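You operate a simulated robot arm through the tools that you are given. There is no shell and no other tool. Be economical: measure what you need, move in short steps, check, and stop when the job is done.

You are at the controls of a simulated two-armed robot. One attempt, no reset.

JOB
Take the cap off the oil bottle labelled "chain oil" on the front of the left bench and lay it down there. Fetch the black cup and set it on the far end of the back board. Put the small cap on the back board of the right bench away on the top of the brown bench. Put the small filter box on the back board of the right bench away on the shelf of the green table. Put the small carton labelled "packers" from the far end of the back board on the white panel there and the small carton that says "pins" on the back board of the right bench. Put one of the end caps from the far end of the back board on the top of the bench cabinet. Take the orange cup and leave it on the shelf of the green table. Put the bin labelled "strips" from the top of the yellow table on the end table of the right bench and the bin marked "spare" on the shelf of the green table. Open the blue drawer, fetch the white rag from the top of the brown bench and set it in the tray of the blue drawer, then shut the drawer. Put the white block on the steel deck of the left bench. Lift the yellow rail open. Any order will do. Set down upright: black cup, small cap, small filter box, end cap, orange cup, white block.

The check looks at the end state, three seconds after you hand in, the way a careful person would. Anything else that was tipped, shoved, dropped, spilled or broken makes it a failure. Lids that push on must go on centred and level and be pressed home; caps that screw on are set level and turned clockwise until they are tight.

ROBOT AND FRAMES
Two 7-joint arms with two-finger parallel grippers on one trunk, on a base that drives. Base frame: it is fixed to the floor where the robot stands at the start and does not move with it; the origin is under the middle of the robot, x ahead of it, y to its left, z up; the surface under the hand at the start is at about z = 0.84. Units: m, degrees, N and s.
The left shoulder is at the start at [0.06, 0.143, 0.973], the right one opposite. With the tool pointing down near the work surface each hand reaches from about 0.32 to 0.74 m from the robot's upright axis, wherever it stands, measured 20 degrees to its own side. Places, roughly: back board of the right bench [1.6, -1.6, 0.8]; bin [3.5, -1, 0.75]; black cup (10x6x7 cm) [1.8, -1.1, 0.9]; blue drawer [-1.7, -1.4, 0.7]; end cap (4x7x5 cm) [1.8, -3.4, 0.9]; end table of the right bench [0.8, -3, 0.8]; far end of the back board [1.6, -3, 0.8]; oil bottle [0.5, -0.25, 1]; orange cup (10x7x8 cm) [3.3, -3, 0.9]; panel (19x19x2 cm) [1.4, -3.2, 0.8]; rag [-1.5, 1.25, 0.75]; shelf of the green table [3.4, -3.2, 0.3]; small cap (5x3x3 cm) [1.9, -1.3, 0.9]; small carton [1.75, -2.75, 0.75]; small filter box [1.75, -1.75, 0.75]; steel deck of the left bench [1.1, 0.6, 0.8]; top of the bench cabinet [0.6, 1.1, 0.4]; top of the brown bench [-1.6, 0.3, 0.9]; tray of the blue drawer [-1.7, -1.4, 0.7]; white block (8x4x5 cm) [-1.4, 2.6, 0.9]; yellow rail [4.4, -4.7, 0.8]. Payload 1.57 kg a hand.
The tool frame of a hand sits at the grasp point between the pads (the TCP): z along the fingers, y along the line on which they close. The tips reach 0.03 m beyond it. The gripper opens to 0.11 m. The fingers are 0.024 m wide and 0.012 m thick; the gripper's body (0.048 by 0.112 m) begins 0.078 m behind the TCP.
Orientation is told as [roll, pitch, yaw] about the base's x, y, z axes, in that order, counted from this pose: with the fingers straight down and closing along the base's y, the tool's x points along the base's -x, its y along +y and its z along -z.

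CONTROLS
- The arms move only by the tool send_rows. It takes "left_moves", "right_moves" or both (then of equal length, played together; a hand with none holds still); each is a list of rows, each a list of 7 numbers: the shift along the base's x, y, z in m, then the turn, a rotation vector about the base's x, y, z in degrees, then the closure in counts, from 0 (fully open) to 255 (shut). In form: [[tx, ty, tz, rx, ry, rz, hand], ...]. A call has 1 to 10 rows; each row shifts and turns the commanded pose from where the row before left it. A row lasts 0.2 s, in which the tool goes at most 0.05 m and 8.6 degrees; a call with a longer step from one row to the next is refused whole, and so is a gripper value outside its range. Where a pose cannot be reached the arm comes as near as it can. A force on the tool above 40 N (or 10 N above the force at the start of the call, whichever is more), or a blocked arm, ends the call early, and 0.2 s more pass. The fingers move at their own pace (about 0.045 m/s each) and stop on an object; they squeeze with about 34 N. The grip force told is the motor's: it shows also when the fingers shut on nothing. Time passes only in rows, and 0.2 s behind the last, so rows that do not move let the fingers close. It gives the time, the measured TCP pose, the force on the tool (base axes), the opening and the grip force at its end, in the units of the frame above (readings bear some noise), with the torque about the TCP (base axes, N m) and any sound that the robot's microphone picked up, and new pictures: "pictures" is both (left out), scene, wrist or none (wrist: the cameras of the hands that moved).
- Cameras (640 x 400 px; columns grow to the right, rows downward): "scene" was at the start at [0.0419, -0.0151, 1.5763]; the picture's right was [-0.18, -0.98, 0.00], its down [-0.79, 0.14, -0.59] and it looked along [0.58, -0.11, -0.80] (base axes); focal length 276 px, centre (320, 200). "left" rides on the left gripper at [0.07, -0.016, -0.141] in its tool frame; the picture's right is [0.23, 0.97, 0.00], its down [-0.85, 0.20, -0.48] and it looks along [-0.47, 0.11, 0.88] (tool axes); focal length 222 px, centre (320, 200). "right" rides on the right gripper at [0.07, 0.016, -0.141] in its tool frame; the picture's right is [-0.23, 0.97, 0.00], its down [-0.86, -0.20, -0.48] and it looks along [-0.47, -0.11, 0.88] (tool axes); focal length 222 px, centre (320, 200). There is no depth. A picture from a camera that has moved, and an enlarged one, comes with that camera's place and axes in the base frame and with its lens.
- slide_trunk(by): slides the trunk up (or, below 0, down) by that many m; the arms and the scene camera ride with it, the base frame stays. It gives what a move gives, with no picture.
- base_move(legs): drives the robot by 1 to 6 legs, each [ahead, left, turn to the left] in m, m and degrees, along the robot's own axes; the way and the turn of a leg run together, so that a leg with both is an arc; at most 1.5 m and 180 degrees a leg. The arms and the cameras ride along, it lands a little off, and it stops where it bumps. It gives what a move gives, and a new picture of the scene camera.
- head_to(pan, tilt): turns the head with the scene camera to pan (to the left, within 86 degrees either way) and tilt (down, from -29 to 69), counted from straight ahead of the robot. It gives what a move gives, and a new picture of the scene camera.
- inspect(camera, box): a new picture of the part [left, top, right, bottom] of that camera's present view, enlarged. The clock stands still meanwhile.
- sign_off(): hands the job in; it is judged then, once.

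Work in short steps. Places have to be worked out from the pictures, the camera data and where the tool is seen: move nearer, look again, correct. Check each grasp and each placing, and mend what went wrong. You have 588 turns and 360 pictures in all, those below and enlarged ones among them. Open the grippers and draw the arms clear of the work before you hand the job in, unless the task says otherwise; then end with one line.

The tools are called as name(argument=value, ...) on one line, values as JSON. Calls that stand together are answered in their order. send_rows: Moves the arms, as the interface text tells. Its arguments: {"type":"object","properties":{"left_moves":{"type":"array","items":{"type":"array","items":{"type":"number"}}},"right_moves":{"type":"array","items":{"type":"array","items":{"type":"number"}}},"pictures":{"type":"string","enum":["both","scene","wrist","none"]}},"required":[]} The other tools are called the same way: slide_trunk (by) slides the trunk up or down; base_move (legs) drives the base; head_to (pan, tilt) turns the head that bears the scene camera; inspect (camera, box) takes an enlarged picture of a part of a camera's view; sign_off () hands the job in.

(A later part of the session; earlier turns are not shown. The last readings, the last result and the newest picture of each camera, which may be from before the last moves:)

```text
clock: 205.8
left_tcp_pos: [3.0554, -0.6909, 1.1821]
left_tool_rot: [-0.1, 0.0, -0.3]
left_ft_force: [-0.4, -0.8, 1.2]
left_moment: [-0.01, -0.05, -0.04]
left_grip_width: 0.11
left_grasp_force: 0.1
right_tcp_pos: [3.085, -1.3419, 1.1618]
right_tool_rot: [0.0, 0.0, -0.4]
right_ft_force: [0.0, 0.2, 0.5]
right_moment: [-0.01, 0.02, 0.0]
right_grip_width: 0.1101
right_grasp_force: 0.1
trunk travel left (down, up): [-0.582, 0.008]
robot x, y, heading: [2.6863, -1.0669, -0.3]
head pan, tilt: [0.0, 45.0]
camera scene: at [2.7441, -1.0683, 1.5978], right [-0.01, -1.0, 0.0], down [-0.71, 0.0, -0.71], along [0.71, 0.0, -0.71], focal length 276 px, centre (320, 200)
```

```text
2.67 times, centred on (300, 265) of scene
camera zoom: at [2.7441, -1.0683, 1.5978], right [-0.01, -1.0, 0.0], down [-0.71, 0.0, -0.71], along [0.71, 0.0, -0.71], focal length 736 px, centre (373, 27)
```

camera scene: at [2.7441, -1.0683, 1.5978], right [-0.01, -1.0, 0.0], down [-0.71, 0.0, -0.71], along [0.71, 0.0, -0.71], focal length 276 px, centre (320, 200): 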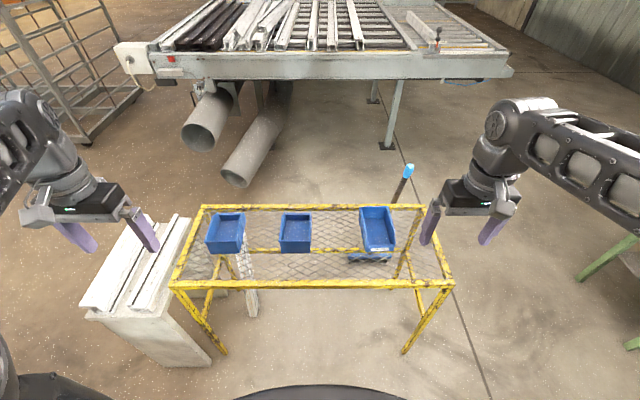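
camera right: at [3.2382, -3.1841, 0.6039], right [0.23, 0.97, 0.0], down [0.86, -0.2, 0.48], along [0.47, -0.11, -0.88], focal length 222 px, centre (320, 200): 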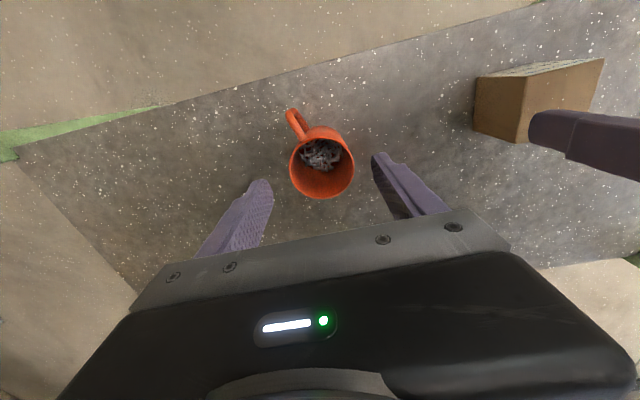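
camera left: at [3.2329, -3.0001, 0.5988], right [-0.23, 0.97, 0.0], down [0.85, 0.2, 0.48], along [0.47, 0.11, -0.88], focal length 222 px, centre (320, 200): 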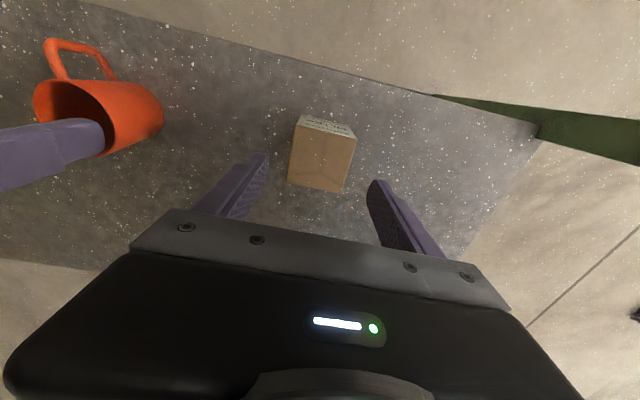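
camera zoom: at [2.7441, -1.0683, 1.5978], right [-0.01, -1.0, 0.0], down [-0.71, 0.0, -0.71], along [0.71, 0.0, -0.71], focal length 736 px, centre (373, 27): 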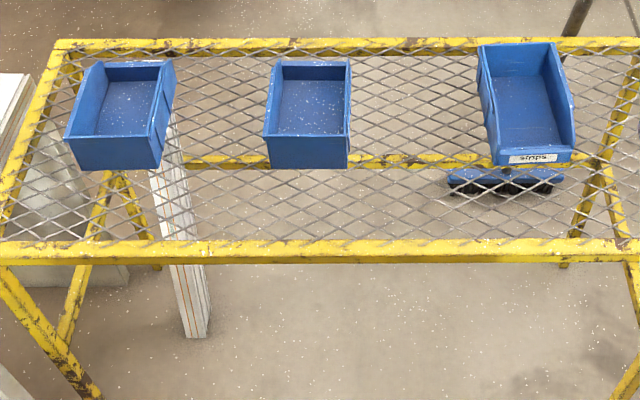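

Both others have their label on the far side. First I take "strips" with the right hand by a side wall; I move over it for a wrist look.

base_move(legs=[[0.08, 0, 0.3]])

send_rows(right_moves=[[0.03, 0, -0.03, 0, 0, 0, 0], [0.035, 0, -0.03, 0, 0, 0, 0], [0.035, 0, -0.03, 0, 0, 0, 0], [0.035, 0, -0.03, 0, 0, 0, 0], [0.035, 0, -0.03, 0, 0, 0, 0], [0.03, 0, -0.02, 0, 0, 0, 0]], pictures="wrist")

```text
clock: 206.9
left_tcp_pos: [3.1332, -0.6887, 1.1827]
left_tool_rot: [0.0, 0.0, 0.0]
left_ft_force: [-0.2, -0.6, 0.0]
left_moment: [0.02, 0.05, 0.0]
left_grip_width: 0.1101
left_grasp_force: 0.0
right_tcp_pos: [3.1671, -1.3391, 1.1601]
right_tool_rot: [0.0, 0.1, 0.1]
right_ft_force: [0.5, 0.0, 0.2]
right_moment: [-0.05, 0.01, 0.01]
right_grip_width: 0.1099
right_grasp_force: 0.0
trunk travel left (down, up): [-0.582, 0.008]
robot x, y, heading: [2.7733, -1.0659, 0.0]
head pan, tilt: [0.0, 45.0]
camera scene: at [2.8251, -1.0686, 1.5978], right [0.0, -1.0, 0.0], down [-0.71, 0.0, -0.71], along [0.71, 0.0, -0.71], focal length 276 px, centre (320, 200)
```

scene: 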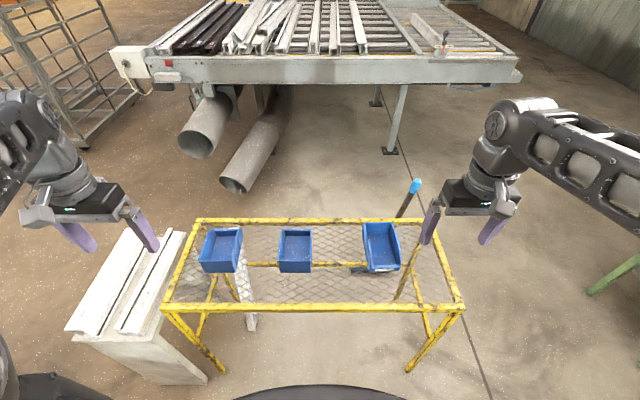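

```text
clock: 208.3
left_tcp_pos: [3.1334, -0.6895, 1.1834]
left_tool_rot: [0.0, 0.1, 0.0]
left_ft_force: [0.6, -0.3, -0.3]
left_moment: [-0.02, 0.02, 0.04]
left_grip_width: 0.1101
left_grasp_force: 0.1
right_tcp_pos: [3.3652, -1.3401, 0.9927]
right_tool_rot: [-0.1, -0.1, -0.1]
right_ft_force: [-0.1, 0.9, -0.7]
right_moment: [0.03, 0.05, -0.01]
right_grip_width: 0.1101
right_grasp_force: 0.0
trunk travel left (down, up): [-0.582, 0.008]
robot x, y, heading: [2.7739, -1.0682, -0.2]
head pan, tilt: [0.0, 45.0]
camera right: at [3.2985, -1.3229, 1.1345], right [0.23, 0.97, 0.0], down [0.86, -0.2, 0.48], along [0.47, -0.11, -0.88], focal length 222 px, centre (320, 200)
```

right: 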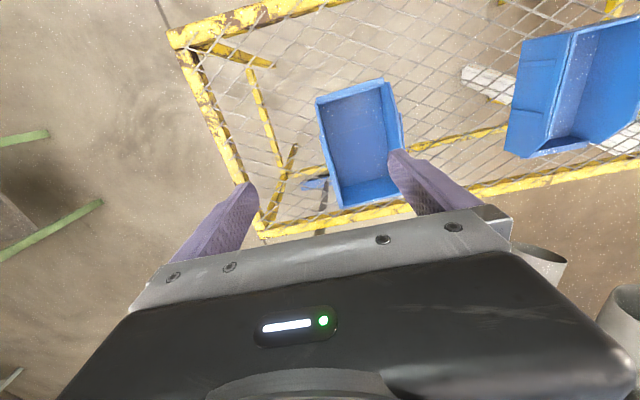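

I enlarge both views to triangulate the bin's rim.

inspect(camera="right", box=[280, 60, 440, 220])

inspect(camera="scene", box=[340, 200, 440, 290])

```text
2.50 times, centred on (360, 140) of right
camera zoom: at [3.2985, -1.3229, 1.1345], right [0.23, 0.97, 0.0], down [0.86, -0.2, 0.48], along [0.47, -0.11, -0.88], focal length 555 px, centre (220, 350)
```

zoom: 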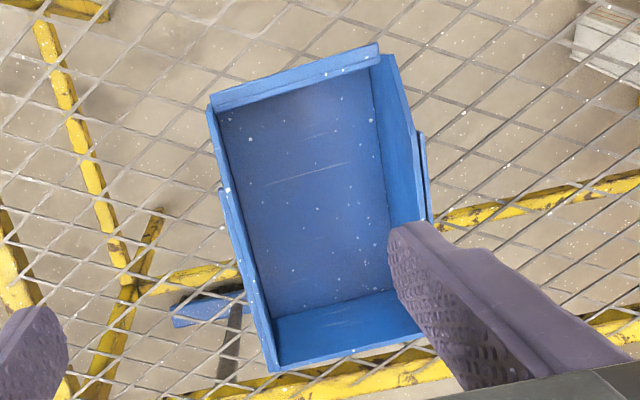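

```text
4.44 times, centred on (390, 245) of scene
camera zoom: at [2.8243, -1.0686, 1.5978], right [0.0, -1.0, 0.0], down [-0.71, 0.0, -0.71], along [0.71, 0.0, -0.71], focal length 1226 px, centre (9, 0)
```

zoom: 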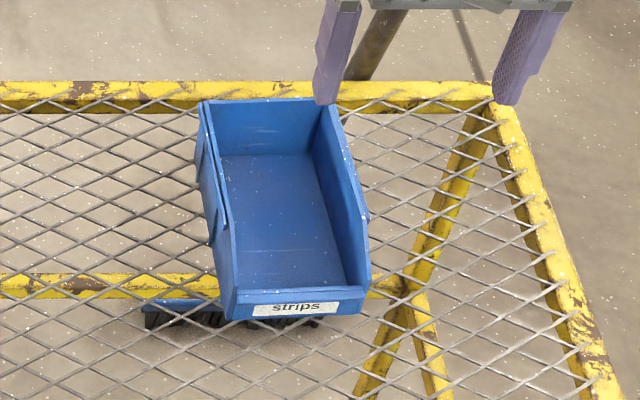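

Strips' right wall runs along x at y ≈ −1.338, rim z ≈ 0.805. I pinch that wall mid-length.

send_rows(right_moves=[[0.03, 0.002, -0.01, 0, 0, 0, 139], [0.03, 0, -0.02, 0, 0, 0, 139], [0, 0, -0.03, 0, 0, 0, 139], [0, 0, -0.04, 0, 0, 0, 139], [0, 0, -0.04, 0, 0, 0, 139], [0, 0, -0.01, 0, 0, 0, 139]], pictures="wrist")

```text
clock: 209.7
left_tcp_pos: [3.1336, -0.6888, 1.1845]
left_tool_rot: [0.0, 0.0, 0.0]
left_ft_force: [-0.7, -0.5, 0.3]
left_moment: [0.01, 0.03, 0.0]
left_grip_width: 0.1099
left_grasp_force: 0.1
right_tcp_pos: [3.4243, -1.3381, 0.8407]
right_tool_rot: [-0.1, 0.0, 0.0]
right_ft_force: [1.0, -1.0, 0.1]
right_moment: [0.02, -0.01, -0.02]
right_grip_width: 0.0502
right_grasp_force: 0.0
trunk travel left (down, up): [-0.582, 0.008]
robot x, y, heading: [2.7744, -1.0637, -0.0]
head pan, tilt: [0.0, 45.0]
camera right: at [3.3574, -1.321, 0.9839], right [0.23, 0.97, 0.0], down [0.86, -0.2, 0.48], along [0.47, -0.11, -0.88], focal length 222 px, centre (320, 200)
```

right: 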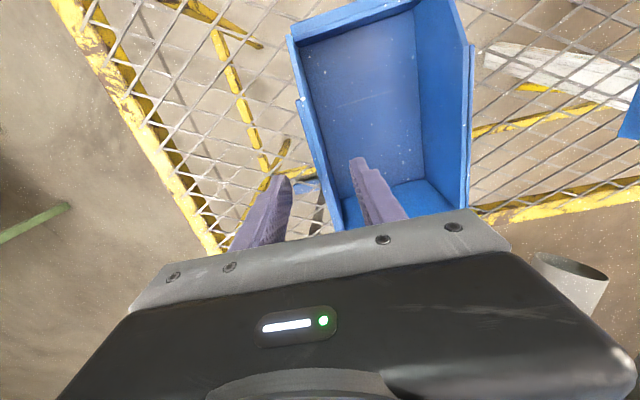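

The wall is between the fingers. Lower 4 cm and close.

send_rows(right_moves=[[0, 0.0, -0.02, 0, 0, 0, 139], [0, 0, -0.018, 0, 0, 0, 139], [0, 0, 0, 0, 0, 0, 255], [0, 0, 0, 0, 0, 0, 255], [0, 0, 0, 0, 0, 0, 255], [0, 0, 0, 0, 0, 0, 255]], pictures="wrist")

```text
clock: 211.1
left_tcp_pos: [3.1321, -0.6897, 1.183]
left_tool_rot: [0.0, 0.1, 0.1]
left_ft_force: [-0.4, 0.3, -0.6]
left_moment: [0.0, 0.01, 0.02]
left_grip_width: 0.1099
left_grasp_force: 0.1
right_tcp_pos: [3.4249, -1.3376, 0.8044]
right_tool_rot: [-0.1, 0.1, 0.0]
right_ft_force: [-0.5, 0.1, 0.2]
right_moment: [-0.08, -0.02, 0.02]
right_grip_width: 0.0036
right_grasp_force: 24.2
trunk travel left (down, up): [-0.582, 0.008]
robot x, y, heading: [2.7728, -1.0659, -0.3]
head pan, tilt: [0.0, 45.0]
camera right: at [3.3576, -1.3207, 0.9462], right [0.23, 0.97, 0.0], down [0.86, -0.2, 0.48], along [0.47, -0.11, -0.88], focal length 222 px, centre (320, 200)
```

right: 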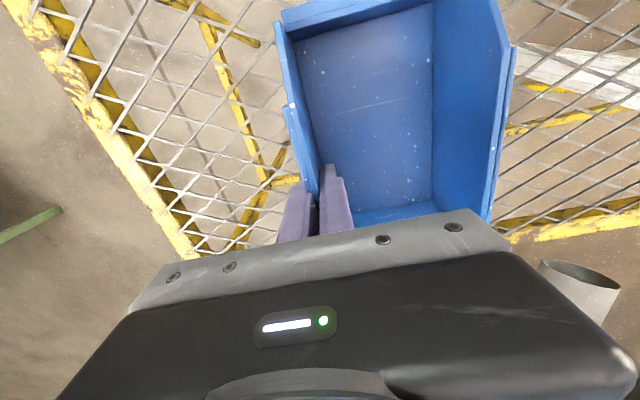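

Wall pinched (0.0036 m). I lift gently and check that the bin hangs level.

send_rows(right_moves=[[0, 0, 0.0, 0, 0, 0, 255], [0, 0, 0.01, 0, 0, 0, 255], [0, 0, 0.02, 0, 0, 0, 255], [0, 0, 0.04, 0, 0, 0, 255], [0, 0, 0.04, 0, 0, 0, 255], [0, 0, 0.04, 0, 0, 0, 255]], pictures="both")

```text
clock: 212.5
left_tcp_pos: [3.1323, -0.6888, 1.1827]
left_tool_rot: [0.0, -0.1, 0.1]
left_ft_force: [0.4, -0.4, -0.1]
left_moment: [0.01, -0.02, 0.0]
left_grip_width: 0.1099
left_grasp_force: 0.1
right_tcp_pos: [3.4252, -1.3382, 0.9536]
right_tool_rot: [-0.1, 0.0, 0.0]
right_ft_force: [-0.6, -1.0, -1.9]
right_moment: [-0.06, -0.02, -0.03]
right_grip_width: 0.0036
right_grasp_force: 24.5
trunk travel left (down, up): [-0.582, 0.008]
robot x, y, heading: [2.7704, -1.0648, 0.2]
head pan, tilt: [0.0, 45.0]
camera scene: at [2.8227, -1.0684, 1.5978], right [0.0, -1.0, 0.0], down [-0.71, 0.0, -0.71], along [0.71, 0.0, -0.71], focal length 276 px, centre (320, 200)
camera right: at [3.357, -1.3205, 1.0964], right [0.23, 0.97, 0.0], down [0.85, -0.2, 0.48], along [0.47, -0.11, -0.88], focal length 222 px, centre (320, 200)
```

scene: 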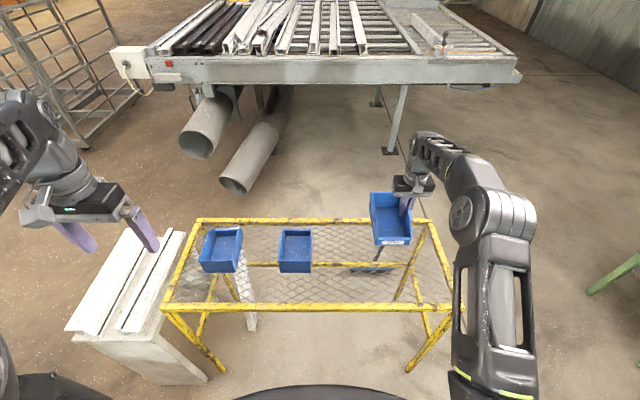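
right: 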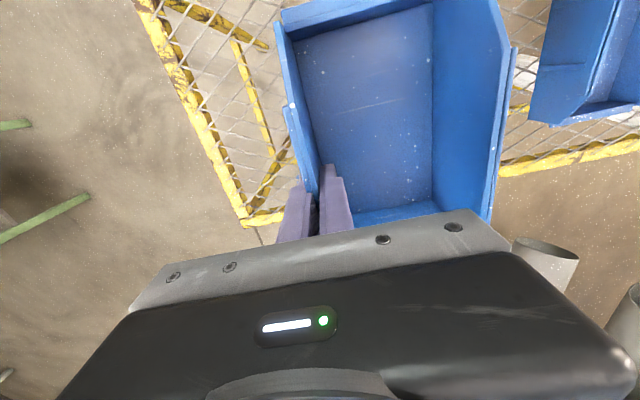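

The bin hangs level. I draw it back to the side and drive round to the right end of the table to read the far labels.

send_rows(right_moves=[[-0.02, 0, 0.03, 0, 0, 0, 255], [-0.035, 0, 0.03, 0, 0, 0, 255], [-0.04, 0, 0.03, 0, 0, 0, 255], [-0.045, 0, 0.02, 0, 0, 0, 255], [-0.045, 0, 0.02, 0, 0, 0, 255], [-0.045, 0, 0.01, 0, 0, 0, 255], [-0.045, 0, 0, 0, 0, 0, 255]], left_moves=[[0, -0.02, 0, 0, 0, 0, 0], [0, -0.03, 0, 0, 0, 0, 0], [0, -0.03, 0, 0, 0, 0, 0], [0, -0.03, 0, 0, 0, 0, 0], [0, -0.02, 0, 0, 0, 0, 0], [0, 0, 0, 0, 0, 0, 0], [0, 0, 0, 0, 0, 0, 0]], pictures="none")

base_move(legs=[[-0.27, 0, 0], [0, -1.02, 0], [1.4, 0, 0], [0, 0, 110]])

```text
clock: 214.1
left_tcp_pos: [3.1318, -0.8188, 1.1819]
left_tool_rot: [0.1, -0.1, 0.2]
left_ft_force: [-0.1, 1.0, 0.2]
left_moment: [0.02, -0.01, 0.01]
left_grip_width: 0.1098
left_grasp_force: 0.1
right_tcp_pos: [3.1487, -1.3384, 1.0945]
right_tool_rot: [0.2, -0.1, 0.0]
right_ft_force: [-0.5, -0.3, -0.6]
right_moment: [-0.1, -0.06, 0.03]
right_grip_width: 0.0037
right_grasp_force: 25.2
trunk travel left (down, up): [-0.582, 0.008]
robot x, y, heading: [2.7714, -1.067, -0.2]
head pan, tilt: [0.0, 45.0]
```

```text
clock: 232.0
left_tcp_pos: [3.5299, -1.8297, 1.1816]
left_tool_rot: [0.0, -0.1, 110.2]
left_ft_force: [-0.2, 0.4, -0.2]
left_moment: [-0.01, 0.0, 0.01]
left_grip_width: 0.1098
left_grasp_force: 0.0
right_tcp_pos: [4.0112, -1.6353, 1.0934]
right_tool_rot: [0.0, 0.1, 110.0]
right_ft_force: [-0.8, -0.2, -1.6]
right_moment: [0.05, -0.07, 0.0]
right_grip_width: 0.0038
right_grasp_force: 24.7
trunk travel left (down, up): [-0.582, 0.008]
robot x, y, heading: [3.8872, -2.0829, 110.2]
head pan, tilt: [0.0, 45.0]
camera scene: at [3.8689, -2.0368, 1.5979], right [0.94, 0.34, 0.0], down [0.24, -0.66, -0.71], along [-0.24, 0.66, -0.71], focal length 276 px, centre (320, 200)
```

scene: 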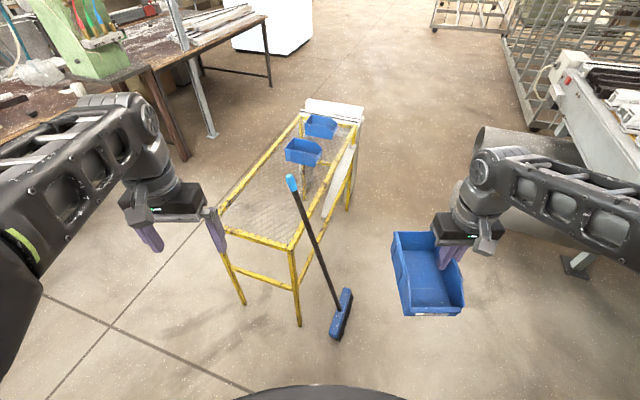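

inspect(camera="scene", box=[270, 95, 380, 175])

```text
5.00 times, centred on (325, 135) of scene
camera zoom: at [3.8689, -2.0368, 1.5979], right [0.94, 0.34, 0.0], down [0.24, -0.66, -0.71], along [-0.24, 0.66, -0.71], focal length 1379 px, centre (295, 525)
```

zoom: 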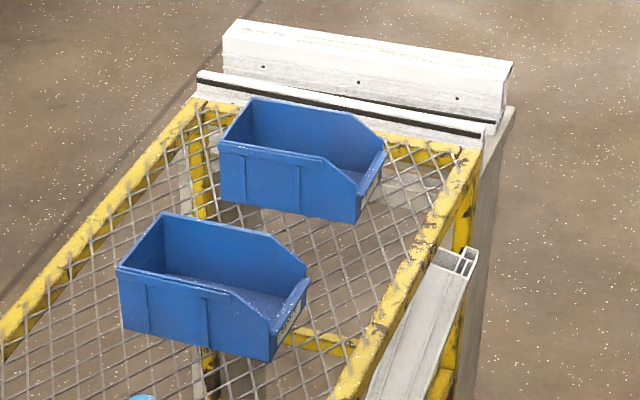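

The labels show, at a slant. I zoom in more.

inspect(camera="scene", box=[312, 140, 344, 170])

inspect(camera="scene", box=[328, 115, 360, 145])

```text
13.33 times, centred on (328, 155) of scene
camera zoom: at [3.8689, -2.0368, 1.5979], right [0.94, 0.34, 0.0], down [0.24, -0.66, -0.71], along [-0.24, 0.66, -0.71], focal length 3678 px, centre (213, 800)
```

zoom: 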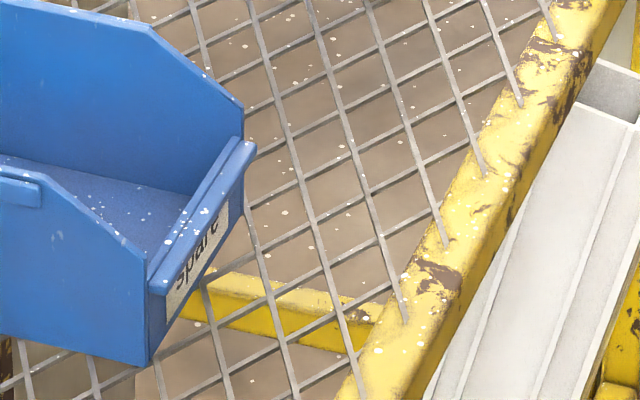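

```text
13.33 times, centred on (344, 130) of scene
camera zoom: at [3.8689, -2.0368, 1.5979], right [0.94, 0.34, 0.0], down [0.24, -0.66, -0.71], along [-0.24, 0.66, -0.71], focal length 3678 px, centre (0, 1133)
```

zoom: 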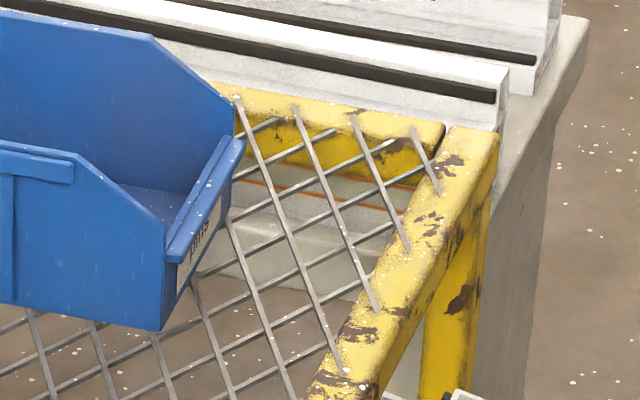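

The middle bin is "spare". I drive back to the front of the table to take it with the left hand.

base_move(legs=[[0, 0, -110], [-1.38, 0, 0], [0, 0.95, 0], [0.27, 0, 0]])

```text
clock: 249.5
left_tcp_pos: [3.1305, -0.8982, 1.1805]
left_tool_rot: [0.0, 0.0, 0.9]
left_ft_force: [0.1, 0.7, -0.1]
left_moment: [0.0, 0.06, -0.01]
left_grip_width: 0.1101
left_grasp_force: 0.0
right_tcp_pos: [3.1554, -1.4171, 1.0935]
right_tool_rot: [0.0, 0.1, 0.8]
right_ft_force: [0.0, 0.0, -1.6]
right_moment: [-0.08, 0.01, 0.02]
right_grip_width: 0.0037
right_grasp_force: 24.2
trunk travel left (down, up): [-0.582, 0.008]
robot x, y, heading: [2.7685, -1.1508, 0.9]
head pan, tilt: [0.0, 45.0]
camera scene: at [2.8244, -1.1526, 1.5978], right [0.02, -1.0, 0.0], down [-0.71, -0.01, -0.71], along [0.71, 0.01, -0.71], focal length 276 px, centre (320, 200)
```

scene: 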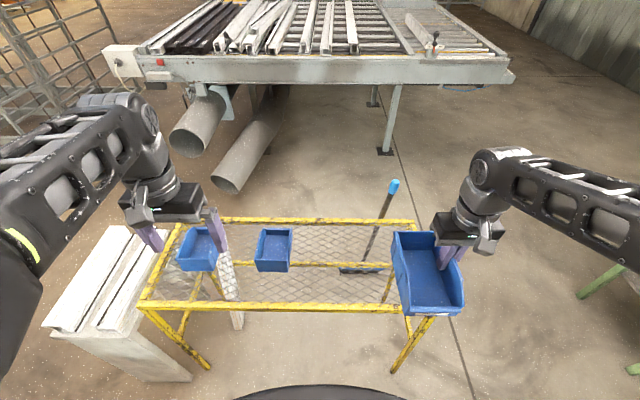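

Left hand goes above the spare bin's left wall for a wrist look.

send_rows(left_moves=[[0.03, -0.005, -0.03, 0, 0, 0, 0], [0.035, -0.005, -0.03, 0, 0, 0, 0], [0.035, -0.005, -0.03, 0, 0, 0, 0], [0.035, -0.005, -0.03, 0, 0, 0, 0], [0.035, -0.005, -0.03, 0, 0, 0, 0], [0.03, -0.005, -0.03, 0, 0, -0.9, 0]], pictures="wrist")

inspect(camera="scene", box=[230, 200, 330, 290])

```text
clock: 250.9
left_tcp_pos: [3.3321, -0.9286, 1.001]
left_tool_rot: [0.2, -0.2, 0.1]
left_ft_force: [0.2, -0.2, 0.6]
left_moment: [0.01, 0.04, 0.02]
left_grip_width: 0.11
left_grasp_force: 0.0
right_tcp_pos: [3.1539, -1.4173, 1.092]
right_tool_rot: [0.1, 0.1, 0.9]
right_ft_force: [0.9, -1.1, -1.1]
right_moment: [-0.06, 0.0, -0.03]
right_grip_width: 0.0037
right_grasp_force: 23.8
trunk travel left (down, up): [-0.582, 0.008]
robot x, y, heading: [2.7717, -1.1503, 0.9]
head pan, tilt: [0.0, 45.0]
camera left: at [3.26, -0.9441, 1.1429], right [-0.23, 0.97, 0.0], down [0.85, 0.2, 0.48], along [0.47, 0.11, -0.88], focal length 222 px, centre (320, 200)
```

left: 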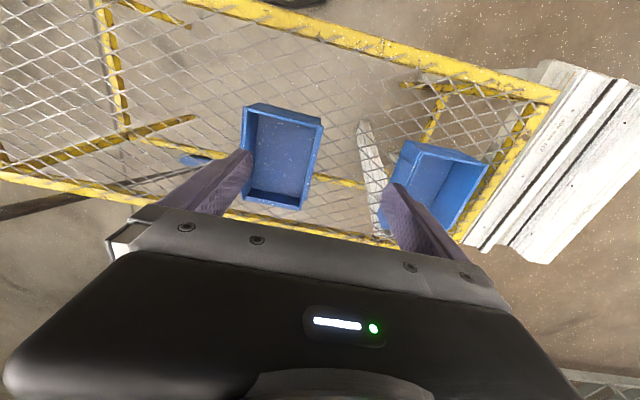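

```text
4.44 times, centred on (280, 245) of scene
camera zoom: at [2.8242, -1.1529, 1.5978], right [0.02, -1.0, 0.0], down [-0.71, -0.01, -0.71], along [0.71, 0.01, -0.71], focal length 1226 px, centre (498, 0)
```

zoom: 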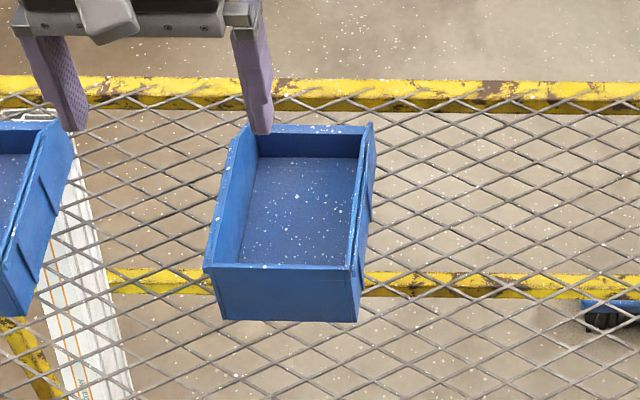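

Spare's left wall runs along x at y ≈ −0.931. I descend to pinch it mid-length.

send_rows(left_moves=[[0.027, -0.002, -0.02, 0, 0, 0, 139], [0.026, 0, -0.03, 0, 0, 0, 139], [0, 0, -0.04, 0, 0, 0, 139], [0, 0, -0.04, 0, 0, 0, 139], [0, 0, -0.03, 0, 0, 0, 139], [0, 0, 0, 0, 0, 0, 139]], pictures="wrist")

```text
clock: 252.3
left_tcp_pos: [3.3818, -0.9291, 0.8421]
left_tool_rot: [0.0, -0.1, 0.0]
left_ft_force: [0.3, 0.5, 0.3]
left_moment: [-0.03, 0.01, 0.02]
left_grip_width: 0.05
left_grasp_force: 0.1
right_tcp_pos: [3.153, -1.418, 1.0932]
right_tool_rot: [0.0, 0.0, 0.9]
right_ft_force: [-1.3, -0.2, -2.3]
right_moment: [-0.09, -0.07, 0.01]
right_grip_width: 0.0036
right_grasp_force: 24.4
trunk travel left (down, up): [-0.582, 0.008]
robot x, y, heading: [2.7732, -1.1541, 1.0]
head pan, tilt: [0.0, 45.0]
camera left: at [3.3103, -0.9449, 0.9836], right [-0.23, 0.97, 0.0], down [0.85, 0.2, 0.48], along [0.47, 0.11, -0.88], focal length 222 px, centre (320, 200)
```

left: 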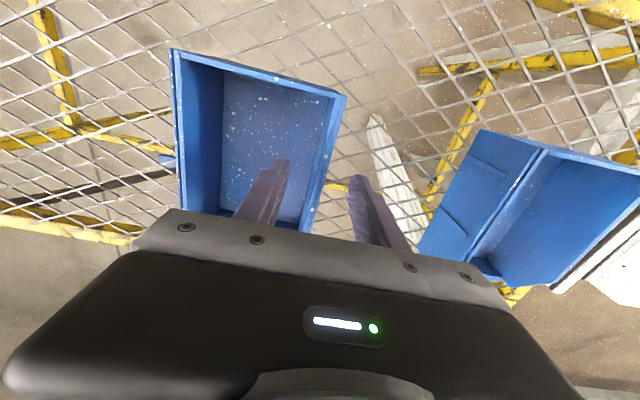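

Wall lies between the fingers. Lower 4 cm, close and lift.

send_rows(left_moves=[[0, 0.0, -0.02, 0, 0, 0, 139], [0, 0, -0.019, 0, 0, 0, 139], [0, 0, 0, 0, 0, 0, 255], [0, 0, 0, 0, 0, 0, 255], [0, 0, 0, 0, 0, 0, 255], [0, 0, 0, 0, 0, 0, 255], [0, 0, 0.01, 0, 0, 0, 255], [0, 0, 0.03, 0, 0, 0, 255], [0, 0, 0.04, 0, 0, 0, 255]], pictures="wrist")

```text
clock: 254.3
left_tcp_pos: [3.3818, -0.9302, 0.8829]
left_tool_rot: [0.0, 0.0, -0.1]
left_ft_force: [-0.1, -0.2, -1.8]
left_moment: [0.09, 0.03, 0.03]
left_grip_width: 0.0037
left_grasp_force: 25.0
right_tcp_pos: [3.1538, -1.4184, 1.0934]
right_tool_rot: [0.1, -0.1, 0.7]
right_ft_force: [-0.1, -0.8, -0.9]
right_moment: [-0.1, -0.04, 0.02]
right_grip_width: 0.0036
right_grasp_force: 24.9
trunk travel left (down, up): [-0.582, 0.008]
robot x, y, heading: [2.7737, -1.1505, 0.9]
head pan, tilt: [0.0, 45.0]
camera left: at [3.3109, -0.9458, 1.0239], right [-0.23, 0.97, 0.0], down [0.85, 0.2, 0.48], along [0.47, 0.11, -0.88], focal length 222 px, centre (320, 200)
```

left: 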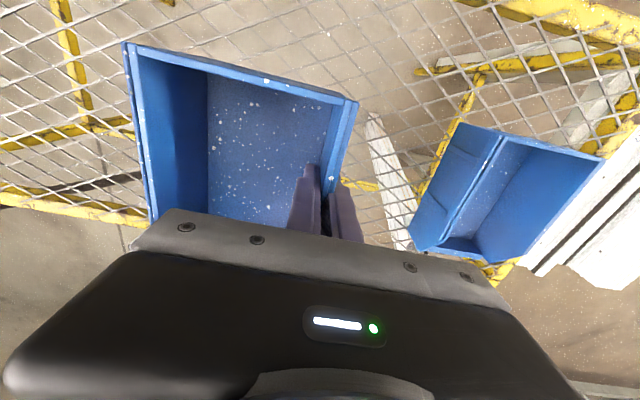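

Held. I draw it back and drive to the green table, aiming at the free right part of its shelf.

send_rows(left_moves=[[-0.02, 0, 0.04, 0, 0, 0, 255], [-0.03, 0, 0.035, 0, 0, 0, 255], [-0.035, 0, 0.03, 0, 0, 0, 255], [-0.04, 0, 0.03, 0, 0, 0, 255], [-0.045, 0, 0.02, 0, 0, 0, 255], [-0.045, 0, 0.02, 0, 0, 0, 255], [-0.045, 0, 0.02, 0, 0, 0, 255]], right_moves=[[-0.01, 0, 0, 0, 0, 0, 255], [-0.01, 0, 0, 0, 0, 0, 255], [-0.01, 0, 0, 0, 0, 0, 255], [-0.01, 0, 0, 0, 0, 0, 255], [-0.01, 0, 0, 0, 0, 0, 255], [-0.01, 0, 0, 0, 0, 0, 255], [0, 0, 0, 0, 0, 0, 255]], pictures="none")

base_move(legs=[[-0.42, 0, -0.9], [0, -1.25, 0], [0, -1.02, 0]])

```text
clock: 255.9
left_tcp_pos: [3.1207, -0.93, 1.078]
left_tool_rot: [0.0, -0.1, 0.0]
left_ft_force: [-0.3, -0.5, -2.1]
left_moment: [0.09, 0.0, 0.04]
left_grip_width: 0.0037
left_grasp_force: 24.3
right_tcp_pos: [3.0931, -1.4174, 1.0936]
right_tool_rot: [-0.1, 0.0, 0.8]
right_ft_force: [-0.3, -0.3, -0.8]
right_moment: [-0.08, 0.0, 0.0]
right_grip_width: 0.0038
right_grasp_force: 24.3
trunk travel left (down, up): [-0.582, 0.008]
robot x, y, heading: [2.7711, -1.15, 0.8]
head pan, tilt: [0.0, 45.0]
```

```text
clock: 269.3
left_tcp_pos: [2.7256, -3.2099, 1.0764]
left_tool_rot: [0.0, 0.0, 0.1]
left_ft_force: [0.9, -0.6, -1.1]
left_moment: [0.08, -0.02, 0.0]
left_grip_width: 0.0037
left_grasp_force: 25.0
right_tcp_pos: [2.6973, -3.6977, 1.0937]
right_tool_rot: [0.1, 0.0, 0.9]
right_ft_force: [0.6, -0.4, -1.7]
right_moment: [-0.06, -0.02, -0.02]
right_grip_width: 0.0036
right_grasp_force: 24.0
trunk travel left (down, up): [-0.582, 0.008]
robot x, y, heading: [2.3732, -3.4287, 1.1]
head pan, tilt: [0.0, 45.0]
camera scene: at [2.4272, -3.4326, 1.5978], right [0.02, -1.0, 0.0], down [-0.71, -0.01, -0.71], along [0.71, 0.01, -0.71], focal length 276 px, centre (320, 200)
```

scene: 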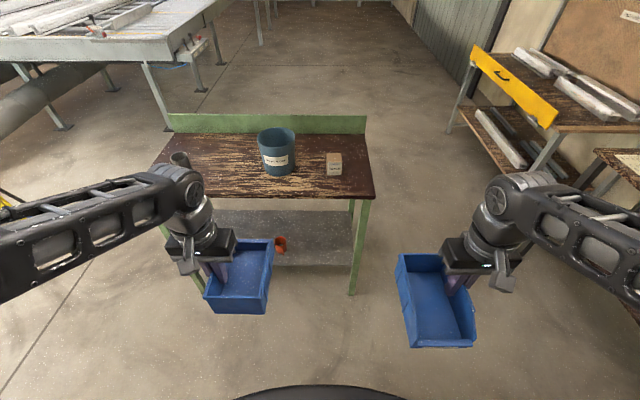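

Lower the trunk, then reach the left arm forward and inward.

slide_trunk(by=-0.4)

slide_trunk(by=-0.15)

send_rows(left_moves=[[0.03, -0.02, -0.01, 0, 0, 0, 255], [0.035, -0.025, -0.01, 0, 0, 0, 255], [0.035, -0.03, -0.01, 0, 0, 0, 255], [0.035, -0.03, -0.01, 0, 0, 0, 255], [0.035, -0.03, 0, 0, 0, 0, 255], [0.035, -0.02, 0, 0, 0, 0, 255], [0.02, 0, 0, 0, 0, -0.5, 255]], pictures="none")

head_to(pan=0, tilt=30)

```text
clock: 273.1
left_tcp_pos: [2.7258, -3.2089, 0.6764]
left_tool_rot: [-0.1, -0.1, 0.1]
left_ft_force: [-0.2, 0.3, -1.2]
left_moment: [0.05, 0.03, -0.01]
left_grip_width: 0.0038
left_grasp_force: 24.4
right_tcp_pos: [2.6983, -3.6969, 0.6944]
right_tool_rot: [0.0, -0.1, 0.9]
right_ft_force: [-0.1, -0.2, -0.9]
right_moment: [-0.13, -0.04, 0.01]
right_grip_width: 0.0035
right_grasp_force: 24.7
trunk travel left (down, up): [-0.182, 0.408]
robot x, y, heading: [2.3792, -3.4338, 0.8]
head pan, tilt: [0.0, 45.0]
```

```text
clock: 274.9
left_tcp_pos: [2.7257, -3.2091, 0.5273]
left_tool_rot: [0.0, -0.1, 0.1]
left_ft_force: [-0.1, -0.5, -1.6]
left_moment: [0.1, 0.01, 0.0]
left_grip_width: 0.0038
left_grasp_force: 24.8
right_tcp_pos: [2.6995, -3.6975, 0.5435]
right_tool_rot: [0.0, -0.1, 0.9]
right_ft_force: [0.3, 0.2, -1.3]
right_moment: [-0.05, -0.03, 0.0]
right_grip_width: 0.0037
right_grasp_force: 24.7
trunk travel left (down, up): [-0.032, 0.558]
robot x, y, heading: [2.3791, -3.4296, 1.1]
head pan, tilt: [0.0, 45.0]
```

```text
clock: 276.4
left_tcp_pos: [2.952, -3.3631, 0.487]
left_tool_rot: [0.0, 0.1, -0.4]
left_ft_force: [1.0, 0.6, -1.4]
left_moment: [0.06, 0.01, -0.01]
left_grip_width: 0.0036
left_grasp_force: 24.6
right_tcp_pos: [2.6994, -3.6965, 0.5445]
right_tool_rot: [0.0, -0.1, 1.0]
right_ft_force: [-0.3, -0.1, -1.1]
right_moment: [-0.08, 0.02, 0.01]
right_grip_width: 0.0034
right_grasp_force: 24.6
trunk travel left (down, up): [-0.032, 0.558]
robot x, y, heading: [2.3753, -3.4278, 1.0]
head pan, tilt: [0.0, 45.0]
```

```text
clock: 277.2
left_tcp_pos: [2.9503, -3.3631, 0.4877]
left_tool_rot: [0.0, -0.2, -0.4]
left_ft_force: [-0.4, 0.2, -1.4]
left_moment: [0.08, 0.06, -0.01]
left_grip_width: 0.0037
left_grasp_force: 25.1
right_tcp_pos: [2.6995, -3.6974, 0.5441]
right_tool_rot: [-0.1, 0.0, 0.9]
right_ft_force: [-0.5, 0.2, -1.9]
right_moment: [-0.08, -0.03, 0.0]
right_grip_width: 0.0037
right_grasp_force: 24.5
trunk travel left (down, up): [-0.032, 0.558]
robot x, y, heading: [2.3774, -3.4305, 1.1]
head pan, tilt: [0.0, 30.0]
camera scene: at [2.4363, -3.4321, 1.0704], right [0.02, -1.0, 0.0], down [-0.5, -0.01, -0.87], along [0.87, 0.01, -0.5], focal length 276 px, centre (320, 200)
```

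scene: 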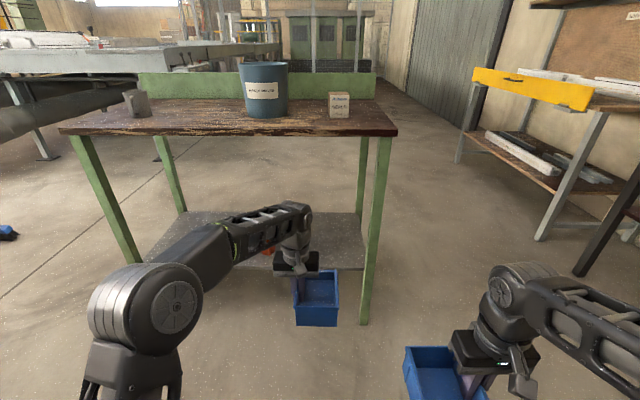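

I move the right bin clear of the table leg, lower the left one a bit, then drive in.

send_rows(left_moves=[[0, 0, -0.015, 0, 0, 0, 255], [0, 0, -0.015, 0, 0, 0, 255], [0, 0, 0, 0, 0, 0, 255], [0, 0, 0, 0, 0, 0, 255]], right_moves=[[0, -0.03, 0, 0, 0, 0, 255], [0, -0.03, 0, 0, 0, 0, 255], [0, -0.03, 0, 0, 0, 0, 255], [0, -0.02, 0, 0, 0, 0, 255]], pictures="none")

base_move(legs=[[0.36, 0, -0.5]])

```text
clock: 278.2
left_tcp_pos: [2.9503, -3.3628, 0.4586]
left_tool_rot: [0.0, 0.0, -0.3]
left_ft_force: [0.0, 0.2, -0.9]
left_moment: [0.08, -0.04, 0.02]
left_grip_width: 0.0037
left_grasp_force: 25.1
right_tcp_pos: [2.6978, -3.8073, 0.5442]
right_tool_rot: [0.0, 0.0, 1.0]
right_ft_force: [0.2, 0.1, -1.0]
right_moment: [-0.07, -0.02, 0.0]
right_grip_width: 0.0037
right_grasp_force: 24.5
trunk travel left (down, up): [-0.032, 0.558]
robot x, y, heading: [2.374, -3.4272, 0.9]
head pan, tilt: [0.0, 30.0]
```

```text
clock: 280.5
left_tcp_pos: [3.3133, -3.3629, 0.4569]
left_tool_rot: [0.0, -0.1, -0.9]
left_ft_force: [0.3, -0.5, -0.7]
left_moment: [0.04, 0.01, 0.01]
left_grip_width: 0.0038
left_grasp_force: 24.6
right_tcp_pos: [3.0579, -3.8048, 0.5432]
right_tool_rot: [-0.1, 0.0, 0.4]
right_ft_force: [0.1, -0.2, -1.9]
right_moment: [-0.08, -0.03, -0.02]
right_grip_width: 0.0035
right_grasp_force: 24.7
trunk travel left (down, up): [-0.032, 0.558]
robot x, y, heading: [2.7356, -3.4279, 0.7]
head pan, tilt: [0.0, 30.0]
camera scene: at [2.7979, -3.428, 1.0705], right [0.01, -1.0, 0.0], down [-0.5, 0.0, -0.87], along [0.87, 0.01, -0.5], focal length 276 px, centre (320, 200)
```

scene: 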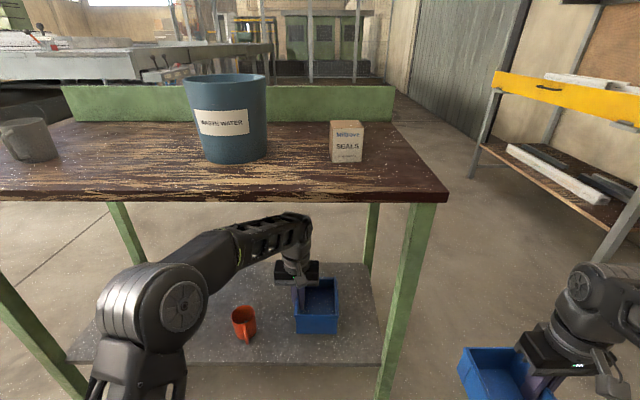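

The bin is over the shelf between cup and leg. Lower it until contact.

send_rows(left_moves=[[0.005, 0, -0.015, 0, 0, 0, 255], [0, 0, -0.01, 0, 0, 0, 255], [0, 0, -0.005, 0, 0, 0, 255], [0, 0, -0.003, 0, 0, 0, 255], [0, 0, -0.003, 0, 0, 0, 255], [0, 0, 0, 0, 0, 0, 255]], pictures="none")

```text
clock: 281.9
left_tcp_pos: [3.3181, -3.364, 0.423]
left_tool_rot: [0.0, -0.1, -1.0]
left_ft_force: [-0.4, 1.4, -1.6]
left_moment: [0.08, 0.0, 0.06]
left_grip_width: 0.0038
left_grasp_force: 24.8
right_tcp_pos: [3.056, -3.8055, 0.543]
right_tool_rot: [0.0, 0.0, 0.4]
right_ft_force: [0.0, -0.1, -0.9]
right_moment: [-0.1, -0.03, 0.01]
right_grip_width: 0.0038
right_grasp_force: 24.2
trunk travel left (down, up): [-0.032, 0.558]
robot x, y, heading: [2.7393, -3.4281, 0.4]
head pan, tilt: [0.0, 30.0]
```

send_rows(left_moves=[[0, 0, -0.003, 0, 0, 0, 255], [0, 0, -0.003, 0, 0, 0, 255], [0, 0, -0.003, 0, 0, 0, 255], [0, 0, 0, 0, 0, 0, 255]], pictures="none")

```text
clock: 282.9
left_tcp_pos: [3.3184, -3.3632, 0.412]
left_tool_rot: [0.0, -0.1, -0.9]
left_ft_force: [0.5, 0.1, -1.5]
left_moment: [0.1, 0.02, -0.02]
left_grip_width: 0.0035
left_grasp_force: 24.4
right_tcp_pos: [3.0565, -3.8053, 0.5429]
right_tool_rot: [0.0, 0.0, 0.4]
right_ft_force: [0.3, 0.0, -0.8]
right_moment: [-0.07, -0.02, -0.02]
right_grip_width: 0.0035
right_grasp_force: 23.9
trunk travel left (down, up): [-0.032, 0.558]
robot x, y, heading: [2.7393, -3.4262, 0.7]
head pan, tilt: [0.0, 30.0]
```

send_rows(left_moves=[[0, 0, -0.003, 0, 0, 0, 255], [0, 0, -0.003, 0, 0, 0, 255], [0, 0, -0.002, 0, 0, 0, 255], [0, 0, 0, 0, 0, 0, 255]], pictures="wrist")

```text
clock: 283.9
left_tcp_pos: [3.3182, -3.3626, 0.4039]
left_tool_rot: [0.0, -0.1, -0.9]
left_ft_force: [0.0, 0.4, -1.2]
left_moment: [0.09, 0.06, 0.04]
left_grip_width: 0.0035
left_grasp_force: 24.9
right_tcp_pos: [3.0572, -3.8061, 0.5433]
right_tool_rot: [0.1, 0.0, 0.4]
right_ft_force: [0.7, 0.0, -1.8]
right_moment: [-0.06, -0.01, 0.0]
right_grip_width: 0.0039
right_grasp_force: 24.7
trunk travel left (down, up): [-0.032, 0.558]
robot x, y, heading: [2.7339, -3.4286, 0.7]
head pan, tilt: [0.0, 30.0]
camera left: at [3.247, -3.3777, 0.5457], right [-0.21, 0.98, 0.0], down [0.86, 0.19, 0.48], along [0.47, 0.1, -0.88], focal length 222 px, centre (320, 200)
```

left: 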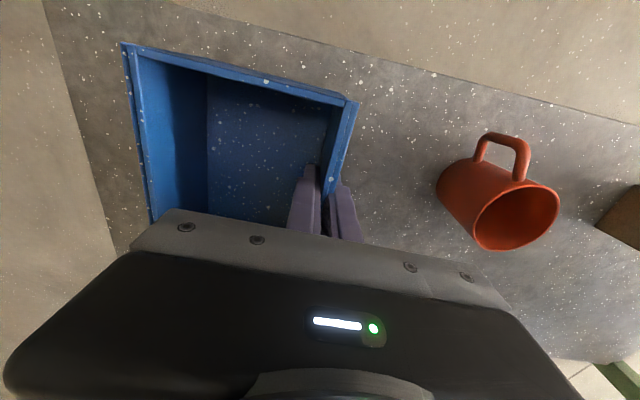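

Still hanging; continue in 2 mm steps.

send_rows(left_moves=[[0, 0, -0.002, 0, 0, 0, 255], [0, 0, -0.002, 0, 0, 0, 255], [0, 0, -0.002, 0, 0, 0, 255], [0, 0, -0.002, 0, 0, 0, 255], [0, 0, 0, 0, 0, 0, 255]], pictures="none")

```text
clock: 285.1
left_tcp_pos: [3.3188, -3.3635, 0.396]
left_tool_rot: [0.0, -0.1, -1.0]
left_ft_force: [0.0, 0.3, -1.3]
left_moment: [0.06, -0.01, 0.01]
left_grip_width: 0.0038
left_grasp_force: 24.1
right_tcp_pos: [3.0568, -3.8054, 0.5436]
right_tool_rot: [0.0, 0.0, 0.5]
right_ft_force: [-0.2, 0.0, -1.4]
right_moment: [-0.07, -0.05, 0.01]
right_grip_width: 0.0037
right_grasp_force: 24.5
trunk travel left (down, up): [-0.032, 0.558]
robot x, y, heading: [2.7403, -3.426, 0.6]
head pan, tilt: [0.0, 30.0]
```

send_rows(left_moves=[[0, 0, -0.002, 0, 0, 0, 255], [0, 0, -0.002, 0, 0, 0, 255], [0, 0, -0.002, 0, 0, 0, 255], [0, 0, -0.002, 0, 0, 0, 255], [0, 0, 0, 0, 0, 0, 255]], pictures="none")

```text
clock: 286.3
left_tcp_pos: [3.3183, -3.3638, 0.3884]
left_tool_rot: [0.0, 0.0, -0.9]
left_ft_force: [-0.2, 0.0, -1.2]
left_moment: [0.09, 0.03, -0.01]
left_grip_width: 0.0035
left_grasp_force: 25.1
right_tcp_pos: [3.0561, -3.8053, 0.5431]
right_tool_rot: [0.0, 0.0, 0.4]
right_ft_force: [-0.5, 0.1, -2.2]
right_moment: [-0.12, -0.04, -0.02]
right_grip_width: 0.0038
right_grasp_force: 25.2
trunk travel left (down, up): [-0.032, 0.558]
robot x, y, heading: [2.7376, -3.4285, 0.6]
head pan, tilt: [0.0, 30.0]
```

send_rows(left_moves=[[0, 0, -0.002, 0, 0, 0, 255], [0, 0, -0.002, 0, 0, 0, 255], [0, 0, -0.002, 0, 0, 0, 255], [0, 0, -0.002, 0, 0, 0, 255], [0, 0, -0.002, 0, 0, 0, 255], [0, 0, 0, 0, 0, 0, 255]], pictures="wrist")

```text
clock: 287.7
left_tcp_pos: [3.3176, -3.3623, 0.3791]
left_tool_rot: [0.0, -0.1, -0.9]
left_ft_force: [-0.7, 0.5, -0.9]
left_moment: [0.11, 0.04, 0.0]
left_grip_width: 0.0037
left_grasp_force: 24.8
right_tcp_pos: [3.0578, -3.8046, 0.5435]
right_tool_rot: [0.0, 0.0, 0.4]
right_ft_force: [-0.3, -0.4, -1.1]
right_moment: [-0.09, -0.01, -0.01]
right_grip_width: 0.0038
right_grasp_force: 24.5
trunk travel left (down, up): [-0.032, 0.558]
robot x, y, heading: [2.7342, -3.4282, 0.7]
head pan, tilt: [0.0, 30.0]
camera left: at [3.2466, -3.3776, 0.5199], right [-0.21, 0.98, 0.0], down [0.86, 0.19, 0.48], along [0.47, 0.1, -0.88], focal length 222 px, centre (320, 200)
```

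left: 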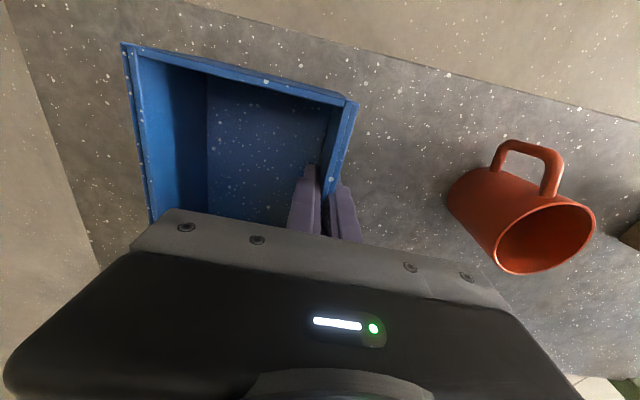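

send_rows(left_moves=[[0, 0, -0.002, 0, 0, 0, 255], [0, 0, -0.002, 0, 0, 0, 255], [0, 0, -0.002, 0, 0, 0, 255], [0, 0, -0.002, 0, 0, 0, 255], [0, 0, -0.002, 0, 0, 0, 255], [0, 0, 0, 0, 0, 0, 255]], pictures="none")

```text
clock: 289.1
left_tcp_pos: [3.3192, -3.3643, 0.3704]
left_tool_rot: [0.0, -0.4, -0.8]
left_ft_force: [-0.3, 0.9, 19.1]
left_moment: [0.09, -0.03, 0.01]
left_grip_width: 0.0039
left_grasp_force: 25.1
right_tcp_pos: [3.0567, -3.8043, 0.5439]
right_tool_rot: [0.0, -0.1, 0.5]
right_ft_force: [0.0, 0.2, -1.6]
right_moment: [-0.09, 0.01, 0.0]
right_grip_width: 0.0037
right_grasp_force: 24.5
trunk travel left (down, up): [-0.032, 0.558]
robot x, y, heading: [2.7379, -3.4246, 0.3]
head pan, tilt: [0.0, 30.0]
```

Contact. Open slightly, rise straight and check.

send_rows(left_moves=[[0, 0, 0.002, 0, 0, 0, 180], [0, 0, 0, 0, 0, 0, 160], [0, 0, 0, 0, 0, 0, 160], [0, 0, 0.03, 0, 0, 0, 160], [0, 0, 0.03, 0, 0, 0, 160], [0, 0, 0.03, 0, 0, 0, 160]], pictures="wrist")

base_move(legs=[[-0.4, 0, 0]])

```text
clock: 290.5
left_tcp_pos: [3.3194, -3.3638, 0.4608]
left_tool_rot: [0.0, 0.1, -0.8]
left_ft_force: [-0.2, 0.2, 0.3]
left_moment: [0.01, 0.03, 0.0]
left_grip_width: 0.0412
left_grasp_force: 0.1
right_tcp_pos: [3.0567, -3.8057, 0.5433]
right_tool_rot: [0.0, 0.0, 0.4]
right_ft_force: [-0.3, 0.3, -1.3]
right_moment: [-0.08, -0.01, 0.02]
right_grip_width: 0.0036
right_grasp_force: 24.4
trunk travel left (down, up): [-0.032, 0.558]
robot x, y, heading: [2.7383, -3.4287, 0.6]
head pan, tilt: [0.0, 30.0]
camera left: at [3.2468, -3.3777, 0.6022], right [-0.21, 0.98, 0.0], down [0.86, 0.19, 0.48], along [0.47, 0.1, -0.88], focal length 222 px, centre (320, 200)
```

left: 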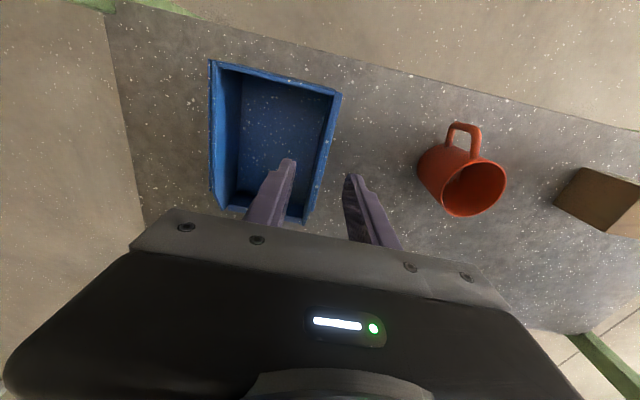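

```text
clock: 293.0
left_tcp_pos: [2.9219, -3.3679, 0.4602]
left_tool_rot: [0.0, -0.1, -1.0]
left_ft_force: [0.1, -0.1, -0.5]
left_moment: [-0.01, 0.03, 0.02]
left_grip_width: 0.0407
left_grasp_force: 0.1
right_tcp_pos: [2.6607, -3.8092, 0.5426]
right_tool_rot: [-0.1, 0.0, 0.3]
right_ft_force: [-0.9, -0.3, -1.2]
right_moment: [-0.07, 0.03, 0.01]
right_grip_width: 0.0037
right_grasp_force: 25.1
trunk travel left (down, up): [-0.032, 0.558]
robot x, y, heading: [2.3408, -3.4312, 0.6]
head pan, tilt: [0.0, 30.0]
camera scene: at [2.4015, -3.4312, 1.0705], right [0.01, -1.0, 0.0], down [-0.5, 0.0, -0.87], along [0.87, 0.01, -0.5], focal length 276 px, centre (320, 200)
```

scene: 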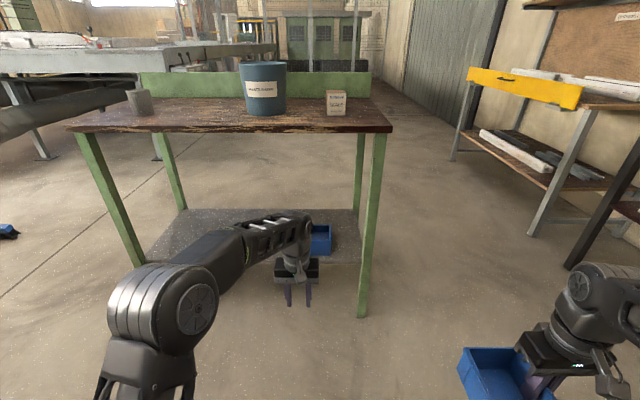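

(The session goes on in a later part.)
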